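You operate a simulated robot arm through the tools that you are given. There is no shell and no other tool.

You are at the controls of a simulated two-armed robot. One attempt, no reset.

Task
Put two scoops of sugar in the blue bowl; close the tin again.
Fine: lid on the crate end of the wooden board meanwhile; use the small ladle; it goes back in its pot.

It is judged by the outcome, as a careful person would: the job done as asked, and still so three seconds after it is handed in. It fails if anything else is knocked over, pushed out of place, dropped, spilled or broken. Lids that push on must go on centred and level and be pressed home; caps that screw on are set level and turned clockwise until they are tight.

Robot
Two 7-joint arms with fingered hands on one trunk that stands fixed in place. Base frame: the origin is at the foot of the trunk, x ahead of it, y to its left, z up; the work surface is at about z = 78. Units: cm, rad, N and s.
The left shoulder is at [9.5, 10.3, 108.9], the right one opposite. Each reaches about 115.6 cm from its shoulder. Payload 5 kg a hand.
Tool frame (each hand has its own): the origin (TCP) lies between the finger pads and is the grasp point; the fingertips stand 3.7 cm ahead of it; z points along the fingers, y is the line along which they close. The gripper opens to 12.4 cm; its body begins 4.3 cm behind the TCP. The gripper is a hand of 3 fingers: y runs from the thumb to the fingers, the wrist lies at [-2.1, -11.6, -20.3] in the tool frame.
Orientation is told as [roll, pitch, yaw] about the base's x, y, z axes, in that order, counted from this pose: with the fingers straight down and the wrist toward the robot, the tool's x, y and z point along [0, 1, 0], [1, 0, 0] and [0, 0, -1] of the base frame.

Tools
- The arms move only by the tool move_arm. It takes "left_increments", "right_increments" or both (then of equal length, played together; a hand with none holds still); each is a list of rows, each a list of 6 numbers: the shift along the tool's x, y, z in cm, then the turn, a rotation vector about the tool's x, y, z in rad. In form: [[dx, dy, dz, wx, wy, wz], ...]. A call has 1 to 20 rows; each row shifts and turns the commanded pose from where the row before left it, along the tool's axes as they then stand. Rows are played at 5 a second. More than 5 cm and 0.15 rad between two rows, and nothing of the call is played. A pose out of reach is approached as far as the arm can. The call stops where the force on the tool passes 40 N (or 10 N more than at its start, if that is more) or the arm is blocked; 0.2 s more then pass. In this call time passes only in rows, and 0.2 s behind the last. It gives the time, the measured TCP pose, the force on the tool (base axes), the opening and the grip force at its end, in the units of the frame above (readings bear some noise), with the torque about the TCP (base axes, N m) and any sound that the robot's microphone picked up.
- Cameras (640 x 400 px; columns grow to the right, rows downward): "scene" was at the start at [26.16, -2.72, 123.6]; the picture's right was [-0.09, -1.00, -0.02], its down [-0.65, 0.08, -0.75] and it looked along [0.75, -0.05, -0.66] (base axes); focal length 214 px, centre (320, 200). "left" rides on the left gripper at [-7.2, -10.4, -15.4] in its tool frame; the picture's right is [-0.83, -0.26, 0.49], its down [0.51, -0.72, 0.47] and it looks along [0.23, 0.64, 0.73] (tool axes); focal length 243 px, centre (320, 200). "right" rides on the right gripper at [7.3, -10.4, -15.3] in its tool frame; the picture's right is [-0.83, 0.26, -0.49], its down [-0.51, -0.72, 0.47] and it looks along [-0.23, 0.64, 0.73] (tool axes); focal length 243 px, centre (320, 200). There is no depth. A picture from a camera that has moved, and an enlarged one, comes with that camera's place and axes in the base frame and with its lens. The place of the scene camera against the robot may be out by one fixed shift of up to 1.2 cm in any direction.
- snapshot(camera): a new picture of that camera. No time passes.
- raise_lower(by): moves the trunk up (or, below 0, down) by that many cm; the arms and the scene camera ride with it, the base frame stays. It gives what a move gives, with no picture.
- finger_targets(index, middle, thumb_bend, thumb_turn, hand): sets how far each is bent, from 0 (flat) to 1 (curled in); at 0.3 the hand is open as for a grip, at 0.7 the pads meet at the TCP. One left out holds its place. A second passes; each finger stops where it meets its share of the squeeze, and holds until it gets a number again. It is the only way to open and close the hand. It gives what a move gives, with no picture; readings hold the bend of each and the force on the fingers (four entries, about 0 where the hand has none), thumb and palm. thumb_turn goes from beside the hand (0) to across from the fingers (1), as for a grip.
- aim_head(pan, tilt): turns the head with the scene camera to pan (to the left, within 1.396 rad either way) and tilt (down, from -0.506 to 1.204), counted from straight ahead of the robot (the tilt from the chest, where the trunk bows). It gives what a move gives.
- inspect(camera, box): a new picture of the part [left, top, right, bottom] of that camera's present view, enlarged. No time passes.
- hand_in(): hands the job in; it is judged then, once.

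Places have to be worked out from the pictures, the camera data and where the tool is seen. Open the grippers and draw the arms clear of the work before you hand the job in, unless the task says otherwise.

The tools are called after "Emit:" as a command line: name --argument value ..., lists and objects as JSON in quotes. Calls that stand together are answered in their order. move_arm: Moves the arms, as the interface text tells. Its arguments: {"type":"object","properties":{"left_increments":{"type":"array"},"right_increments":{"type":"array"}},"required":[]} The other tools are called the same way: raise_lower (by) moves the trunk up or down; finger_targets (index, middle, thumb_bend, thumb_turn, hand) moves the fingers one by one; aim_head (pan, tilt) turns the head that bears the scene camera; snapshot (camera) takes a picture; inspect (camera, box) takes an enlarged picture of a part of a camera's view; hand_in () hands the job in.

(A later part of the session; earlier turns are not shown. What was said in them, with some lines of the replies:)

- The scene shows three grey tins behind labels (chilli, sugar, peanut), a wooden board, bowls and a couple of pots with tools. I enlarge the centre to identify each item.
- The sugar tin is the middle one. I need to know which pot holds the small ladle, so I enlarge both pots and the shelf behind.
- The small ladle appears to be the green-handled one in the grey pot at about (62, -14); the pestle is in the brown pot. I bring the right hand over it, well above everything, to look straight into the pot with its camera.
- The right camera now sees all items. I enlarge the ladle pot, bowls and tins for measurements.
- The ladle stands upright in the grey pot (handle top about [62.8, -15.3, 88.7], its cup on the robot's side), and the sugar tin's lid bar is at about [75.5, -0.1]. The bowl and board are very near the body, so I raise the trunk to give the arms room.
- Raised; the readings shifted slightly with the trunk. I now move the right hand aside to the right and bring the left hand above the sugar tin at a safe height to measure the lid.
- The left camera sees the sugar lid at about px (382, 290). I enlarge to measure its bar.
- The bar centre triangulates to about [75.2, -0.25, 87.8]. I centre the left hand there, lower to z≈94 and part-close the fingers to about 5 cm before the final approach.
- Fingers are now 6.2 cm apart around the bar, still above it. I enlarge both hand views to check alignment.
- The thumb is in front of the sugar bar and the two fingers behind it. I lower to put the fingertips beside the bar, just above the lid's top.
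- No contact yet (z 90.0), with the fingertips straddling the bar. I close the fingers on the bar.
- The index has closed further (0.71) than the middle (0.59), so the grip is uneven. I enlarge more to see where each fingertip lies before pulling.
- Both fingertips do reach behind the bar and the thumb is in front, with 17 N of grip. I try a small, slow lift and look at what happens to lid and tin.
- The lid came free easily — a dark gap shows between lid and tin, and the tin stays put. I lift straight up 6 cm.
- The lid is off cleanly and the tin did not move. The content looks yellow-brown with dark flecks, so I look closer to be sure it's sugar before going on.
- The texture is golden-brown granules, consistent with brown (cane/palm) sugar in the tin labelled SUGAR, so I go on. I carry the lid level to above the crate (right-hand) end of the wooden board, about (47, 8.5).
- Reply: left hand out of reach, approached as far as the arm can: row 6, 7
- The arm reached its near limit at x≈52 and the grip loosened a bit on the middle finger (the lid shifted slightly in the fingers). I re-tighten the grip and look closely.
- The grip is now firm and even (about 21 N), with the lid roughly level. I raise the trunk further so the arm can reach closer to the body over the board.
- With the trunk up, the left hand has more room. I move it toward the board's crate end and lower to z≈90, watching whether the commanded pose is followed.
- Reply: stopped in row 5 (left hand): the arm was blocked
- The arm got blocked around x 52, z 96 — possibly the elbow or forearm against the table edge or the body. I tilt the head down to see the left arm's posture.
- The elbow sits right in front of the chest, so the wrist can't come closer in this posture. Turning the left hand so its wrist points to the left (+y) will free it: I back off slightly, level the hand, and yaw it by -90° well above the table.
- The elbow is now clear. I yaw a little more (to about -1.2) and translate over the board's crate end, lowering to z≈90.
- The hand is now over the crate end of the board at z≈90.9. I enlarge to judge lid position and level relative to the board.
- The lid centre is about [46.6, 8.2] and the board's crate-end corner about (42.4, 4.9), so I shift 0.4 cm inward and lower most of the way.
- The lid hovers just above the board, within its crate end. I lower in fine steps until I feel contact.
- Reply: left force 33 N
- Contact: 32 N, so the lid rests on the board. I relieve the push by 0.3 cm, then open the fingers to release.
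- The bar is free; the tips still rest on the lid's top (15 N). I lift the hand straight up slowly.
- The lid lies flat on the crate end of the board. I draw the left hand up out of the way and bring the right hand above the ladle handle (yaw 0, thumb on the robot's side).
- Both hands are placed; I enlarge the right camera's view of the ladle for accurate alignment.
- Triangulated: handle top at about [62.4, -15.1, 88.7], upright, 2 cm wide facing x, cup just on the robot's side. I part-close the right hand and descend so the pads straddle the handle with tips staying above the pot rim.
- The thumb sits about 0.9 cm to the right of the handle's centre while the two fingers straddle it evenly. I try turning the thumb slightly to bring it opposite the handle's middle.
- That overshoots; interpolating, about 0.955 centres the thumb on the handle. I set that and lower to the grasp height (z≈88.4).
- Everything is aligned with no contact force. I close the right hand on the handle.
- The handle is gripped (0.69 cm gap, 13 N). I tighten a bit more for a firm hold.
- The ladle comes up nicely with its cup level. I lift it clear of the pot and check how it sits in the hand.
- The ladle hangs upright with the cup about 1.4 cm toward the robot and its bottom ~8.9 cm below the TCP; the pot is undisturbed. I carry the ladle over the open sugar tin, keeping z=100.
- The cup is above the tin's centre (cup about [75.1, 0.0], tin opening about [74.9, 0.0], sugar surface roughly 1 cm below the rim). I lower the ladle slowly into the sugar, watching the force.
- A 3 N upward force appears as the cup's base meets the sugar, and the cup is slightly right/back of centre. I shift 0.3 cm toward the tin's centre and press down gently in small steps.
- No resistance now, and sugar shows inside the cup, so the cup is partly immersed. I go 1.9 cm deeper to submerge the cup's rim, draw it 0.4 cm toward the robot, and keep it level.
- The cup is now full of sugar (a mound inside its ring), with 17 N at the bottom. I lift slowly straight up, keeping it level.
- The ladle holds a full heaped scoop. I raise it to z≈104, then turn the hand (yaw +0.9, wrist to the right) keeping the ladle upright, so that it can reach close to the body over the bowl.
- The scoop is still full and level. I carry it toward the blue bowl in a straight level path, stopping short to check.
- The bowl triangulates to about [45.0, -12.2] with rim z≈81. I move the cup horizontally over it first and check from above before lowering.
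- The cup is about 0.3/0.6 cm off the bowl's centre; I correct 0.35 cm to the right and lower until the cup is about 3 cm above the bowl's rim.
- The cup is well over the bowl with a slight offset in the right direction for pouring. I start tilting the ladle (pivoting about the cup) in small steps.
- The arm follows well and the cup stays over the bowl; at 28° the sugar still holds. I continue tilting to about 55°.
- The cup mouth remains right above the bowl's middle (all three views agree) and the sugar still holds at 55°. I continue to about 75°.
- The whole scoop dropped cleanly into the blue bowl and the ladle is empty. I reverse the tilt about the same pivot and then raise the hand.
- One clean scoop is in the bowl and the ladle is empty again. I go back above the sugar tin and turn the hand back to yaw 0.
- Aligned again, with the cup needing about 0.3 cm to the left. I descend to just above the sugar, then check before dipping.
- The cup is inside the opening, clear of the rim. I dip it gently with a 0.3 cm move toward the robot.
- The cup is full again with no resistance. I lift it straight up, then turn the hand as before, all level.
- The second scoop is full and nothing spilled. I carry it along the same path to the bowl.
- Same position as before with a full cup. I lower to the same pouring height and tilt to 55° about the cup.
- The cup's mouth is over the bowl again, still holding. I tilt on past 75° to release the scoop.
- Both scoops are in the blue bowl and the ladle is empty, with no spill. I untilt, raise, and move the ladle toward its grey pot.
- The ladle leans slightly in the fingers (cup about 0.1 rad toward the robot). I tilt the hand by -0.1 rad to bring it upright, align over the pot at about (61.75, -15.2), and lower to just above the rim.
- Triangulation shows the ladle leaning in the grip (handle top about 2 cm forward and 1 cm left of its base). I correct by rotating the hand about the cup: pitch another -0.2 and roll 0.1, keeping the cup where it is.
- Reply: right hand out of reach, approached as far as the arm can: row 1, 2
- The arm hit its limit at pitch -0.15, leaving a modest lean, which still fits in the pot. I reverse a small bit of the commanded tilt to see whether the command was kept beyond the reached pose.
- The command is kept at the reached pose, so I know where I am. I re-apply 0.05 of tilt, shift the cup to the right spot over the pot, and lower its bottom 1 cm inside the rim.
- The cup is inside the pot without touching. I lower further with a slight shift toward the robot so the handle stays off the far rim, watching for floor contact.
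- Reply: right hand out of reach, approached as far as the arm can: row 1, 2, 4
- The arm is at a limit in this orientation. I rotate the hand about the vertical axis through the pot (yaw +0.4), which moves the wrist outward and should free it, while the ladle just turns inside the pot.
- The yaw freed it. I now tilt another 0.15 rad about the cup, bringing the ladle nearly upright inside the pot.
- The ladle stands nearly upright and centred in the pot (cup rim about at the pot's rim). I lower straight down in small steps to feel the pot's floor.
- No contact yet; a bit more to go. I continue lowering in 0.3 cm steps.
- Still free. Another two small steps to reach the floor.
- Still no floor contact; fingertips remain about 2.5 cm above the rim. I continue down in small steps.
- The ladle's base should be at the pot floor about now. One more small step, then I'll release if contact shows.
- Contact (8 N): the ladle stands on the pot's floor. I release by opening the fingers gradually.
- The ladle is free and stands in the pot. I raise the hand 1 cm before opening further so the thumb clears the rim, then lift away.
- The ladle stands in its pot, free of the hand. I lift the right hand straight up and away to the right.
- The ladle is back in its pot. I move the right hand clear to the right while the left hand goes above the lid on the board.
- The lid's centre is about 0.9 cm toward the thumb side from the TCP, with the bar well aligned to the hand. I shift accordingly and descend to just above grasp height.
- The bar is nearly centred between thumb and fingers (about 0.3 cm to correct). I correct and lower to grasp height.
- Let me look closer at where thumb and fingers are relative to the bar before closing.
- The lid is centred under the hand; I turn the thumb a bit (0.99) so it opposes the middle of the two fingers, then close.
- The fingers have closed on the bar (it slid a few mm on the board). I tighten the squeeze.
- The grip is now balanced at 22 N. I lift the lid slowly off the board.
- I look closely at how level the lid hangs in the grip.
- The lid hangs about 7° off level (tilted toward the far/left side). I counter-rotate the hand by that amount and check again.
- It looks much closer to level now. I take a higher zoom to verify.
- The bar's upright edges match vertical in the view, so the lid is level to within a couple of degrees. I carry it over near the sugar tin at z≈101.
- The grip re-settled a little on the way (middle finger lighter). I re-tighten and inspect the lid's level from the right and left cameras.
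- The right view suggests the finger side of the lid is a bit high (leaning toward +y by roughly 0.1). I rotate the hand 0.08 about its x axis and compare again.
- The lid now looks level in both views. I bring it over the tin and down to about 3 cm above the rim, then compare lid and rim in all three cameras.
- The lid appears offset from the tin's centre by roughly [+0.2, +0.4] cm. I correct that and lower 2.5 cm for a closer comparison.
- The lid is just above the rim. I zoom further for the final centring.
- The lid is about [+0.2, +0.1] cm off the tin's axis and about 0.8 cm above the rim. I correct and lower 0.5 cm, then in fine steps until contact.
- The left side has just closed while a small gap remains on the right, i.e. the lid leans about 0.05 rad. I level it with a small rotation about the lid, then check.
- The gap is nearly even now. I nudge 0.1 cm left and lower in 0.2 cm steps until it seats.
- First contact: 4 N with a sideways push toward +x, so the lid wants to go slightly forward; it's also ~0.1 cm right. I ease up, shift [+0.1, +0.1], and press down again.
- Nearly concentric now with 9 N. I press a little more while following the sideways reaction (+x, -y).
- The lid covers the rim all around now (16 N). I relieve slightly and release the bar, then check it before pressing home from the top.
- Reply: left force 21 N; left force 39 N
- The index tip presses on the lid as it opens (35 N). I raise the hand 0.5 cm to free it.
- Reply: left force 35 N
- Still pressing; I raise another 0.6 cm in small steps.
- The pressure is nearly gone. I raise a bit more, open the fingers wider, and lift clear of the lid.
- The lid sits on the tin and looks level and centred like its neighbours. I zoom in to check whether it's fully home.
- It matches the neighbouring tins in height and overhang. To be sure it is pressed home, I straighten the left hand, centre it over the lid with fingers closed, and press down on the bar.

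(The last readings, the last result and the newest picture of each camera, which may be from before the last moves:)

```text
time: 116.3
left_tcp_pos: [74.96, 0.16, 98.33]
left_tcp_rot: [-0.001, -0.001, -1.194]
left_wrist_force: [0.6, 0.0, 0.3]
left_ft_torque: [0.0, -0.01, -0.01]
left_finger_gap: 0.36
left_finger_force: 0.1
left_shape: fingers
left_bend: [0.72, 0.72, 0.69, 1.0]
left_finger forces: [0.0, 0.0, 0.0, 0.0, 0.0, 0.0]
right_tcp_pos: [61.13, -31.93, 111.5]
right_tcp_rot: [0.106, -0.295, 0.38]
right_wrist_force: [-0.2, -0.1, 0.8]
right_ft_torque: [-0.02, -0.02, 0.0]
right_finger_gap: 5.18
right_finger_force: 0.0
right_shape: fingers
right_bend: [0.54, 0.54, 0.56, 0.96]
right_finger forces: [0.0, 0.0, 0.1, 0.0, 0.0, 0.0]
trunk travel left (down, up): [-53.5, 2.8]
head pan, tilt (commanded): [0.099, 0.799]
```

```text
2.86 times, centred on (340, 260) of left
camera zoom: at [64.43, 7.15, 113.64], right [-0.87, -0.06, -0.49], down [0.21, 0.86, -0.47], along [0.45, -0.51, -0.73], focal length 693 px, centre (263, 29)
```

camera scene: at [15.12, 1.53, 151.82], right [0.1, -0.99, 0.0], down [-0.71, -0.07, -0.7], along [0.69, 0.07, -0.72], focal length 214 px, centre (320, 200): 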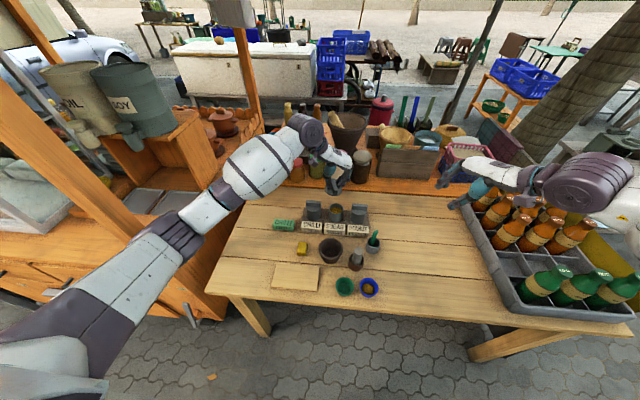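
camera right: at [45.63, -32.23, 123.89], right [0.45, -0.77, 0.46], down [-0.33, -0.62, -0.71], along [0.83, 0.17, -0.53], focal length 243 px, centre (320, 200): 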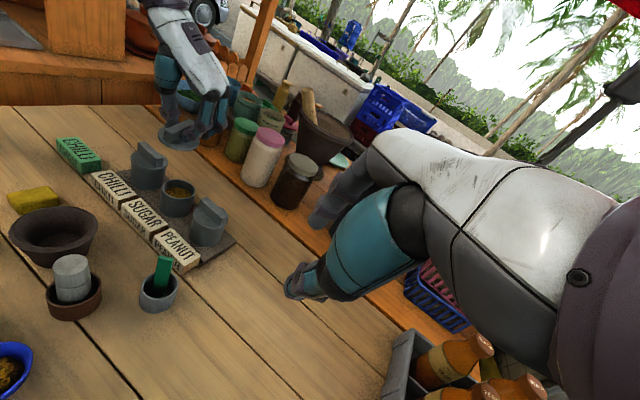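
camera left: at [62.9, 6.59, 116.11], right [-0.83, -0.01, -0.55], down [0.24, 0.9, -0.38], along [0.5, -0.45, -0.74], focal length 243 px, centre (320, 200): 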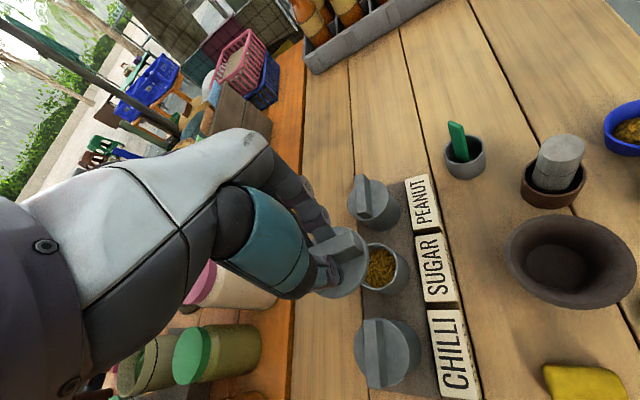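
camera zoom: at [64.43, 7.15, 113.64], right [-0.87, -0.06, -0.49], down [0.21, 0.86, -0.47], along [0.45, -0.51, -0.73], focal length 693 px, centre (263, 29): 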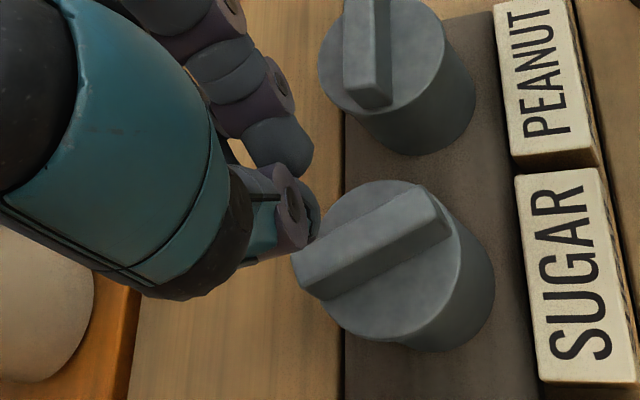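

The closed fingertips are above the bar's middle. I lower to just above the bar and then press in small steps.

Emit:
move_arm --left_increments '[[0, 0, 2.0, 0, 0, 0], [0, 0, 2.0, 0, 0, 0], [0, 0, 1.2, 0, 0, 0], [0, 0, 0.6, 0, 0, 0]]'

Emit:
inspect --camera "scene" --box '[325, 185, 365, 215]'

Emit:
inspect --camera "right" --box '[155, 140, 225, 205]'

```text
time: 117.3
left_tcp_pos: [75.01, 0.09, 92.39]
left_tcp_rot: [-0.001, -0.002, -1.193]
left_wrist_force: [1.0, 0.3, -0.2]
left_ft_torque: [0.0, -0.02, 0.01]
left_finger_gap: 0.37
left_finger_force: 0.1
left_shape: fingers
left_bend: [0.72, 0.72, 0.69, 1.0]
left_finger forces: [0.0, 0.1, 0.0, 0.1, 0.0, 0.1]
right_tcp_pos: [61.1, -31.87, 111.59]
right_tcp_rot: [0.106, -0.296, 0.381]
right_wrist_force: [0.8, 0.8, 0.3]
right_ft_torque: [-0.01, -0.03, 0.0]
right_finger_gap: 5.22
right_finger_force: 0.1
right_shape: fingers
right_bend: [0.54, 0.54, 0.56, 0.96]
right_finger forces: [0.0, 0.0, 0.0, 0.0, 0.0, 0.0]
trunk travel left (down, up): [-53.5, 2.8]
head pan, tilt (commanded): [0.099, 0.799]
```

```text
13.33 times, centred on (345, 200) of scene
camera zoom: at [15.0, 1.63, 151.84], right [0.1, -0.99, 0.0], down [-0.71, -0.07, -0.7], along [0.69, 0.07, -0.72], focal length 2860 px, centre (-13, 200)
```

zoom: 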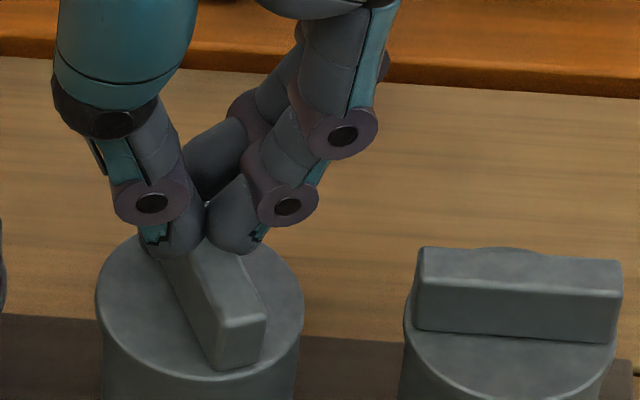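

```text
6.15 times, centred on (190, 172) of right
camera zoom: at [45.53, -32.15, 123.96], right [0.45, -0.76, 0.46], down [-0.33, -0.62, -0.71], along [0.83, 0.17, -0.53], focal length 1493 px, centre (1120, 369)
```

zoom: 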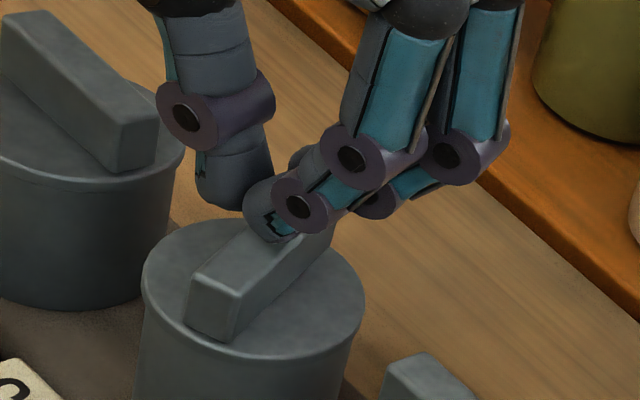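

The fingertips are right above the bar's middle. I press down in small increments until a firm 20–30 N.

Emit:
move_arm --left_increments '[[0, 0, 0.25, 0, 0, 0], [0, 0, 0.25, 0, 0, 0], [0, 0, 0.25, 0, 0, 0]]'

```text
time: 118.1
left_tcp_pos: [75.03, 0.03, 91.79]
left_tcp_rot: [-0.001, 0.0, -1.193]
left_wrist_force: [-0.5, 0.4, 0.5]
left_ft_torque: [0.03, 0.02, 0.01]
left_finger_gap: 0.35
left_finger_force: 0.1
left_shape: fingers
left_bend: [0.72, 0.72, 0.69, 1.0]
left_finger forces: [0.0, 0.1, 0.0, 0.0, 0.0, 0.1]
right_tcp_pos: [61.18, -31.83, 111.6]
right_tcp_rot: [0.108, -0.294, 0.381]
right_wrist_force: [0.1, -0.4, -0.4]
right_ft_torque: [-0.01, 0.0, 0.01]
right_finger_gap: 5.2
right_finger_force: 0.0
right_shape: fingers
right_bend: [0.54, 0.54, 0.56, 0.96]
right_finger forces: [0.0, 0.0, 0.1, 0.1, 0.0, 0.1]
trunk travel left (down, up): [-53.5, 2.8]
head pan, tilt (commanded): [0.099, 0.799]
```

No contact yet at z 91.8; I continue pressing down in 0.2 cm steps.

Emit:
move_arm --left_increments '[[0, 0, 0.2, 0, 0, 0], [0, 0, 0.2, 0, 0, 0], [0, 0, 0.2, 0, 0, 0]]'

Emit:
inspect --camera "scene" --box '[325, 185, 365, 215]'

Emit:
inspect --camera "right" --box '[155, 140, 225, 205]'

```text
time: 118.9
left_tcp_pos: [74.93, -0.06, 91.65]
left_tcp_rot: [0.003, -0.007, -1.193]
left_wrist_force: [0.2, -1.9, 23.5]
left_ft_torque: [-0.15, 0.11, 0.05]
left_finger_gap: 0.33
left_finger_force: 12.5
left_shape: fingers
left_bend: [0.72, 0.72, 0.69, 1.0]
left_finger forces: [18.0, 0.0, 0.1, 0.1, 7.6, 0.1]
right_tcp_pos: [61.02, -31.91, 111.89]
right_tcp_rot: [0.105, -0.298, 0.382]
right_wrist_force: [0.3, 0.2, -0.7]
right_ft_torque: [0.0, 0.01, -0.01]
right_finger_gap: 5.16
right_finger_force: 0.0
right_shape: fingers
right_bend: [0.54, 0.54, 0.56, 0.96]
right_finger forces: [0.1, 0.0, 0.0, 0.0, 0.1, 0.1]
trunk travel left (down, up): [-53.5, 2.8]
head pan, tilt (commanded): [0.099, 0.799]
```

```text
13.33 times, centred on (345, 200) of scene
camera zoom: at [14.64, 1.61, 151.93], right [0.1, -0.99, 0.0], down [-0.71, -0.07, -0.7], along [0.7, 0.07, -0.72], focal length 2860 px, centre (-13, 200)
```

zoom: 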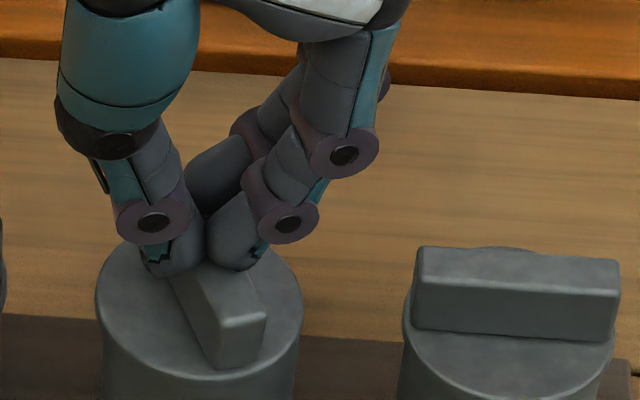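

```text
6.15 times, centred on (190, 172) of right
camera zoom: at [45.26, -32.17, 124.17], right [0.45, -0.76, 0.46], down [-0.33, -0.62, -0.71], along [0.83, 0.17, -0.53], focal length 1493 px, centre (1120, 369)
```

zoom: 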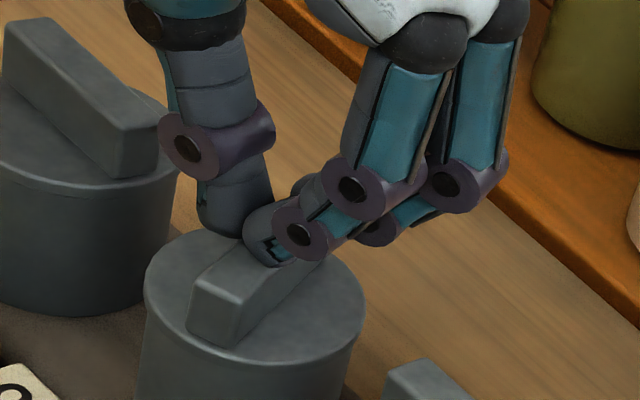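

Firm contact at 23 N, lid not moving. One more small push to around 33 N to make sure it's home.

Emit:
move_arm --left_increments '[[0, 0, 0.12, 0, 0, 0], [0, 0, 0, 0, 0, 0]]'

Emit:
inspect --camera "right" --box '[155, 140, 225, 205]'

```text
time: 119.5
left_tcp_pos: [75.12, -0.02, 91.65]
left_tcp_rot: [0.005, -0.008, -1.194]
left_wrist_force: [5.2, -3.6, 39.3]
left_ft_torque: [-0.25, 0.03, 0.14]
left_finger_gap: 0.36
left_finger_force: 21.2
left_shape: fingers
left_bend: [0.73, 0.72, 0.69, 1.0]
left_finger forces: [30.3, 0.8, 0.0, 0.1, 11.0, 0.1]
right_tcp_pos: [60.86, -31.85, 111.79]
right_tcp_rot: [0.104, -0.299, 0.381]
right_wrist_force: [-0.6, -0.3, 0.1]
right_ft_torque: [0.01, 0.01, 0.02]
right_finger_gap: 5.18
right_finger_force: 0.1
right_shape: fingers
right_bend: [0.54, 0.54, 0.56, 0.96]
right_finger forces: [0.0, 0.0, 0.0, 0.0, 0.0, 0.0]
trunk travel left (down, up): [-53.5, 2.8]
head pan, tilt (commanded): [0.099, 0.799]
```

```text
6.15 times, centred on (190, 172) of right
camera zoom: at [45.18, -32.2, 124.21], right [0.45, -0.77, 0.46], down [-0.33, -0.62, -0.71], along [0.83, 0.17, -0.53], focal length 1493 px, centre (1120, 369)
```

zoom: 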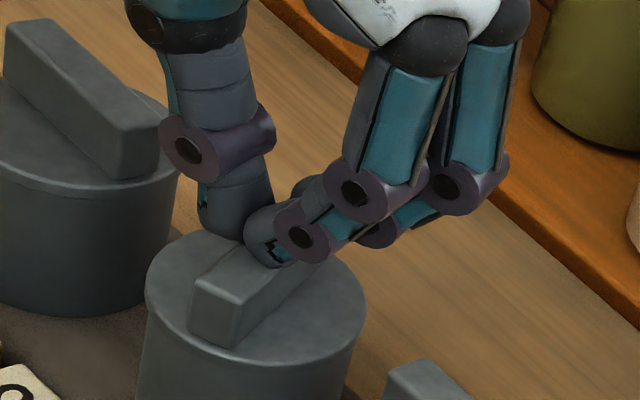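

Pressed with 39 N and nothing moved further, so the lid is home. I lift the hand straight up slowly.

Emit:
move_arm --left_increments '[[0, 0, -0.3, 0, 0, 0], [0, 0, -0.4, 0, 0, 0], [0, 0, -0.8, 0, 0, 0], [0, 0, -1.5, 0, 0, 0], [0, 0, -2.5, 0, 0, 0], [0, 0, -3.0, 0, 0, 0], [0, 0, -3.5, 0, 0, 0], [0, 0, -3.5, 0, 0, 0]]'

Emit:
inspect --camera "scene" --box '[310, 180, 380, 232]'

Emit:
inspect --camera "right" --box '[135, 115, 235, 225]'

Emit:
snapshot --camera "left"

```text
time: 121.3
left_tcp_pos: [75.07, 0.3, 106.75]
left_tcp_rot: [0.0, -0.001, -1.193]
left_wrist_force: [-0.5, 0.2, -0.3]
left_ft_torque: [0.02, 0.02, 0.01]
left_finger_gap: 0.37
left_finger_force: 0.1
left_shape: fingers
left_bend: [0.72, 0.72, 0.69, 1.0]
left_finger forces: [0.0, 0.1, 0.1, 0.0, 0.0, 0.0]
right_tcp_pos: [61.04, -31.94, 111.61]
right_tcp_rot: [0.107, -0.293, 0.38]
right_wrist_force: [-0.2, 0.4, 0.6]
right_ft_torque: [0.0, -0.02, 0.0]
right_finger_gap: 5.19
right_finger_force: 0.0
right_shape: fingers
right_bend: [0.54, 0.54, 0.56, 0.96]
right_finger forces: [0.0, 0.0, 0.1, 0.0, 0.1, 0.0]
trunk travel left (down, up): [-53.5, 2.8]
head pan, tilt (commanded): [0.099, 0.799]
```

```text
7.69 times, centred on (345, 206) of scene
camera zoom: at [14.9, 1.6, 151.86], right [0.1, -0.99, 0.0], down [-0.71, -0.07, -0.7], along [0.69, 0.07, -0.72], focal length 1650 px, centre (128, 154)
```

zoom: 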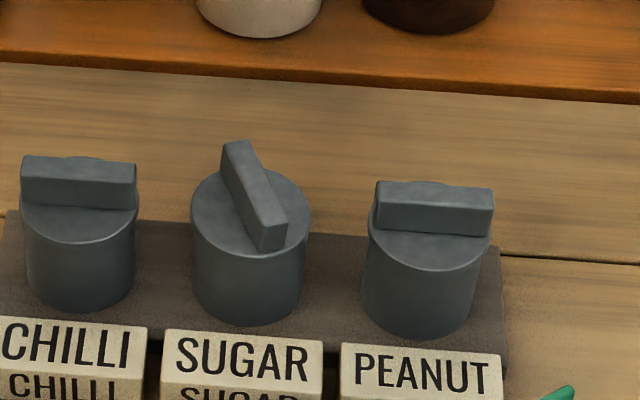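

```text
3.64 times, centred on (185, 170) of right
camera zoom: at [45.46, -32.18, 124.01], right [0.45, -0.77, 0.46], down [-0.33, -0.62, -0.71], along [0.83, 0.17, -0.53], focal length 882 px, centre (811, 309)
```

zoom: 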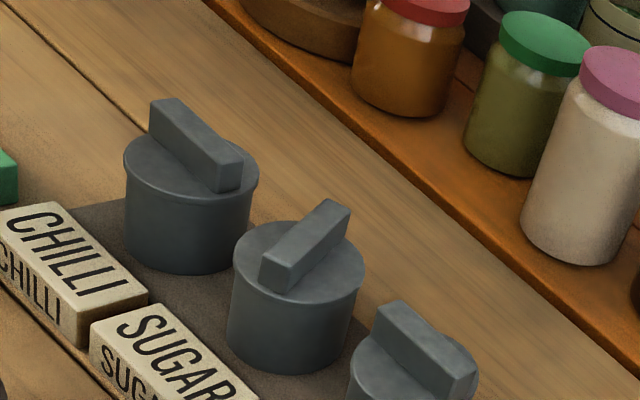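

```text
taken
camera left: at [64.55, 7.29, 122.1], right [-0.87, -0.06, -0.49], down [0.21, 0.86, -0.47], along [0.45, -0.51, -0.73], focal length 243 px, centre (320, 200)
```

left: 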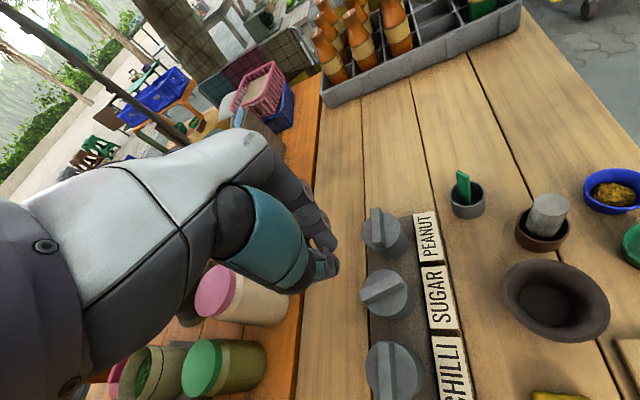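

The sugar tin is closed, level and in line with the others. I open both hands and draw the arms clear of the work area.

Emit:
move_arm --left_increments '[[-1.0, -2.6, -2.0, 0, 0, 0], [-1.0, -2.6, -2.0, 0, 0, 0], [-1.0, -2.6, -2.0, 0, 0, 0], [-1.0, -2.6, -2.0, 0, 0, 0], [-1.0, -2.6, -1.0, 0, 0, 0], [-1.0, -2.6, 0, 0, 0, 0], [-1.0, -2.6, 0, 0, 0, 0]]' --right_increments '[[-0.5, 0, -1.0, 0, 0, 0], [-0.5, 0, -1.0, 0, 0, 0], [-0.5, 0, -1.0, 0, 0, 0], [-0.5, 0, -1.0, 0, 0, 0], [0, 0, 0, 0, 0, 0], [0, 0, 0, 0, 0, 0], [0, 0, 0, 0, 0, 0]]'

Emit:
finger_targets --hand "left" --index 0.3 --middle 0.3 --thumb_bend 0.3

Emit:
finger_targets --hand "right" --index 0.3 --middle 0.3 --thumb_bend 0.3

Emit:
aim_head --pan -0.089 --tilt 0.85

Emit:
snapshot --camera "scene"

Emit:
inspect --camera "scene" --box '[230, 170, 380, 290]'

```text
time: 122.9
left_tcp_pos: [61.7, 14.64, 115.25]
left_tcp_rot: [0.002, -0.003, -1.194]
left_wrist_force: [-0.4, 0.3, 0.9]
left_ft_torque: [-0.03, -0.03, 0.01]
left_finger_gap: 0.35
left_finger_force: 0.1
left_shape: fingers
left_bend: [0.72, 0.72, 0.69, 1.0]
left_finger forces: [0.1, 0.0, 0.0, 0.0, 0.0, 0.0]
right_tcp_pos: [60.81, -34.3, 115.5]
right_tcp_rot: [0.105, -0.295, 0.38]
right_wrist_force: [0.4, 1.1, 0.6]
right_ft_torque: [-0.03, -0.04, 0.0]
right_finger_gap: 5.16
right_finger_force: 0.1
right_shape: fingers
right_bend: [0.54, 0.54, 0.56, 0.96]
right_finger forces: [0.1, 0.0, 0.1, 0.1, 0.0, 0.0]
trunk travel left (down, up): [-53.5, 2.8]
head pan, tilt (commanded): [0.099, 0.799]
```

```text
time: 123.9
left_tcp_pos: [61.93, 14.49, 115.24]
left_tcp_rot: [-0.001, -0.001, -1.193]
left_wrist_force: [0.2, 0.2, 0.0]
left_ft_torque: [-0.01, -0.01, 0.0]
left_finger_gap: 12.84
left_finger_force: 0.1
left_shape: fingers
left_bend: [0.3, 0.3, 0.3, 0.97]
left_finger forces: [0.1, 0.1, 0.1, 0.0, 0.0, 0.0]
right_tcp_pos: [60.9, -34.33, 115.38]
right_tcp_rot: [0.105, -0.295, 0.379]
right_wrist_force: [0.4, 0.9, 0.1]
right_ft_torque: [0.0, 0.0, 0.04]
right_finger_gap: 5.21
right_finger_force: 0.1
right_shape: fingers
right_bend: [0.54, 0.54, 0.56, 0.96]
right_finger forces: [0.0, 0.0, 0.0, 0.0, 0.0, 0.0]
trunk travel left (down, up): [-53.5, 2.8]
head pan, tilt (commanded): [0.099, 0.799]
```

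```text
time: 124.9
left_tcp_pos: [61.83, 14.64, 115.28]
left_tcp_rot: [0.0, -0.002, -1.194]
left_wrist_force: [-0.4, 0.2, 0.7]
left_ft_torque: [0.0, -0.01, -0.01]
left_finger_gap: 12.84
left_finger_force: 0.0
left_shape: fingers
left_bend: [0.3, 0.3, 0.3, 0.97]
left_finger forces: [0.0, 0.0, 0.0, 0.1, 0.0, 0.1]
right_tcp_pos: [61.06, -34.39, 115.35]
right_tcp_rot: [0.106, -0.296, 0.382]
right_wrist_force: [0.0, 0.1, -0.6]
right_ft_torque: [0.0, 0.01, -0.01]
right_finger_gap: 12.89
right_finger_force: 0.1
right_shape: fingers
right_bend: [0.3, 0.3, 0.3, 0.93]
right_finger forces: [0.1, 0.0, 0.0, 0.0, 0.0, 0.0]
trunk travel left (down, up): [-53.5, 2.8]
head pan, tilt (commanded): [0.099, 0.799]
```

```text
time: 125.6
left_tcp_pos: [61.93, 14.36, 115.31]
left_tcp_rot: [-0.001, -0.002, -1.194]
left_wrist_force: [-0.5, 0.3, 0.0]
left_ft_torque: [-0.02, -0.02, 0.0]
left_finger_gap: 12.83
left_finger_force: 0.0
left_shape: fingers
left_bend: [0.3, 0.3, 0.3, 0.97]
left_finger forces: [0.0, 0.0, 0.0, 0.1, 0.0, 0.0]
right_tcp_pos: [60.97, -34.45, 115.33]
right_tcp_rot: [0.106, -0.295, 0.38]
right_wrist_force: [-0.3, 0.4, 0.3]
right_ft_torque: [-0.06, -0.01, 0.01]
right_finger_gap: 12.89
right_finger_force: 0.0
right_shape: fingers
right_bend: [0.3, 0.3, 0.3, 0.93]
right_finger forces: [0.1, 0.0, 0.0, 0.1, 0.1, 0.1]
trunk travel left (down, up): [-53.5, 2.8]
head pan, tilt (commanded): [-0.089, 0.85]
```

```text
taken
camera scene: at [14.75, 0.14, 151.44], right [-0.09, -1.0, 0.0], down [-0.75, 0.07, -0.66], along [0.66, -0.06, -0.75], focal length 214 px, centre (320, 200)
```

scene: 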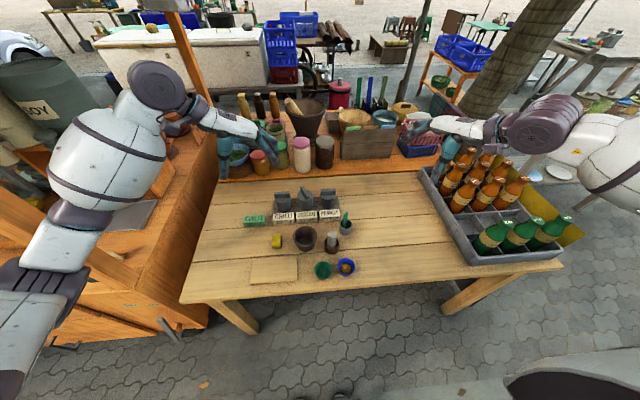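

```text
3.33 times, centred on (305, 230) of scene
camera zoom: at [14.75, 0.14, 151.44], right [-0.09, -1.0, 0.0], down [-0.75, 0.07, -0.66], along [0.66, -0.06, -0.75], focal length 715 px, centre (370, 100)
```

zoom: 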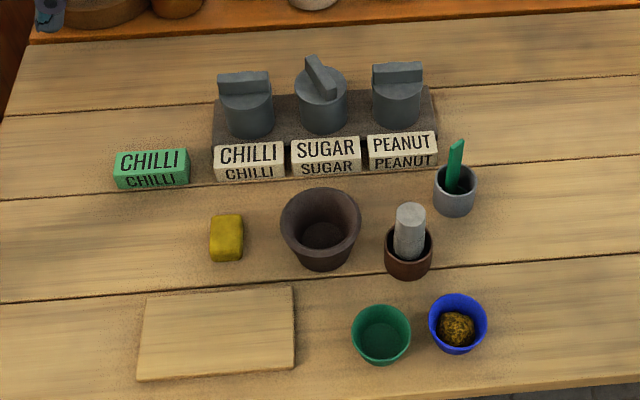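

All items look in place. A last close check of the tin, the bowl and the ladle pot for level and spills.

Emit:
inspect --camera "scene" --box '[270, 180, 345, 230]'

Emit:
inspect --camera "scene" --box '[305, 200, 375, 285]'

Emit:
inspect --camera "right" --box '[100, 110, 240, 230]'

```text
8.00 times, centred on (308, 205) of scene
camera zoom: at [14.75, 0.14, 151.44], right [-0.09, -1.0, 0.0], down [-0.75, 0.07, -0.66], along [0.66, -0.06, -0.75], focal length 1716 px, centre (420, 160)
```

zoom: 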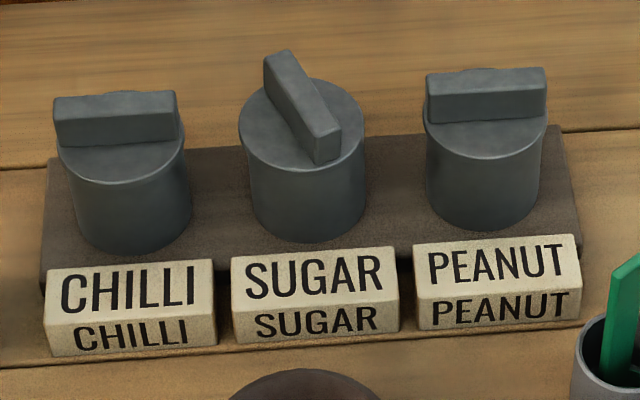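

```text
4.71 times, centred on (340, 242) of scene
camera zoom: at [14.75, 0.14, 151.44], right [-0.09, -1.0, 0.0], down [-0.75, 0.07, -0.66], along [0.66, -0.06, -0.75], focal length 1009 px, centre (226, 0)
```

zoom: 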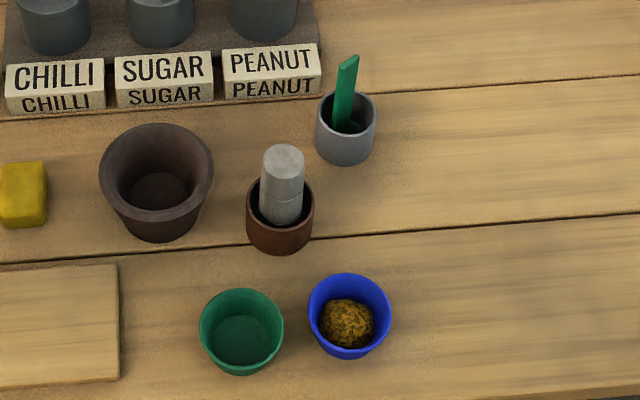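

```text
3.33 times, centred on (170, 170) of right
camera zoom: at [45.29, -34.64, 127.73], right [0.45, -0.76, 0.46], down [-0.33, -0.62, -0.71], along [0.83, 0.17, -0.53], focal length 809 px, centre (820, 300)
```

zoom: 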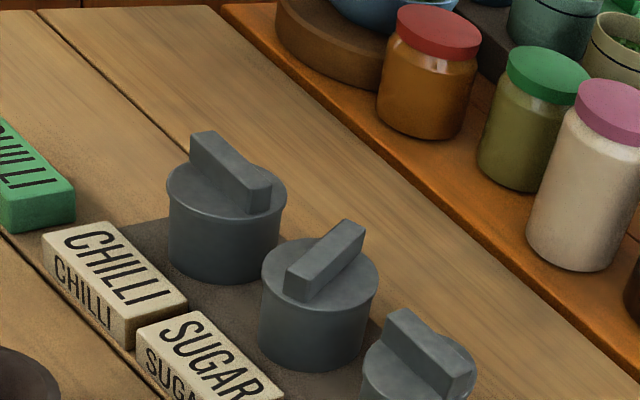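

Two scoops of sugar are in the blue bowl and the tin is closed, level and pressed home. The ladle is back in its grey pot, nothing is spilled or displaced, and both hands are open and clear, so I hand the job in.

Emit:
hand_in

```text
The job is handed in.
```

The job is handed in: two scoops of sugar are in the blue bowl and the sugar tin is closed again. I haven't seen the judgement.

- **Sugar:** I took both scoops from the tin labelled SUGAR with the small green ladle. The contents looked golden-brown and grainy, which I took for brown sugar. I went by the label and did not open the other tins to compare.
- **Lid:** It lay on the crate end of the board meanwhile. It is back on centred and level, and I pressed it down with about 39 N until nothing moved. Its handle bar now points a different way from the other two lids.
- **Ladle:** It is standing in its grey pot, turned a little from how it was.
- **Everything else:** The last pictures showed nothing spilled or knocked over. The sugar tin may have shifted by about 2 mm, which is within what I can measure from the pictures.

Both hands are open and clear of the table.
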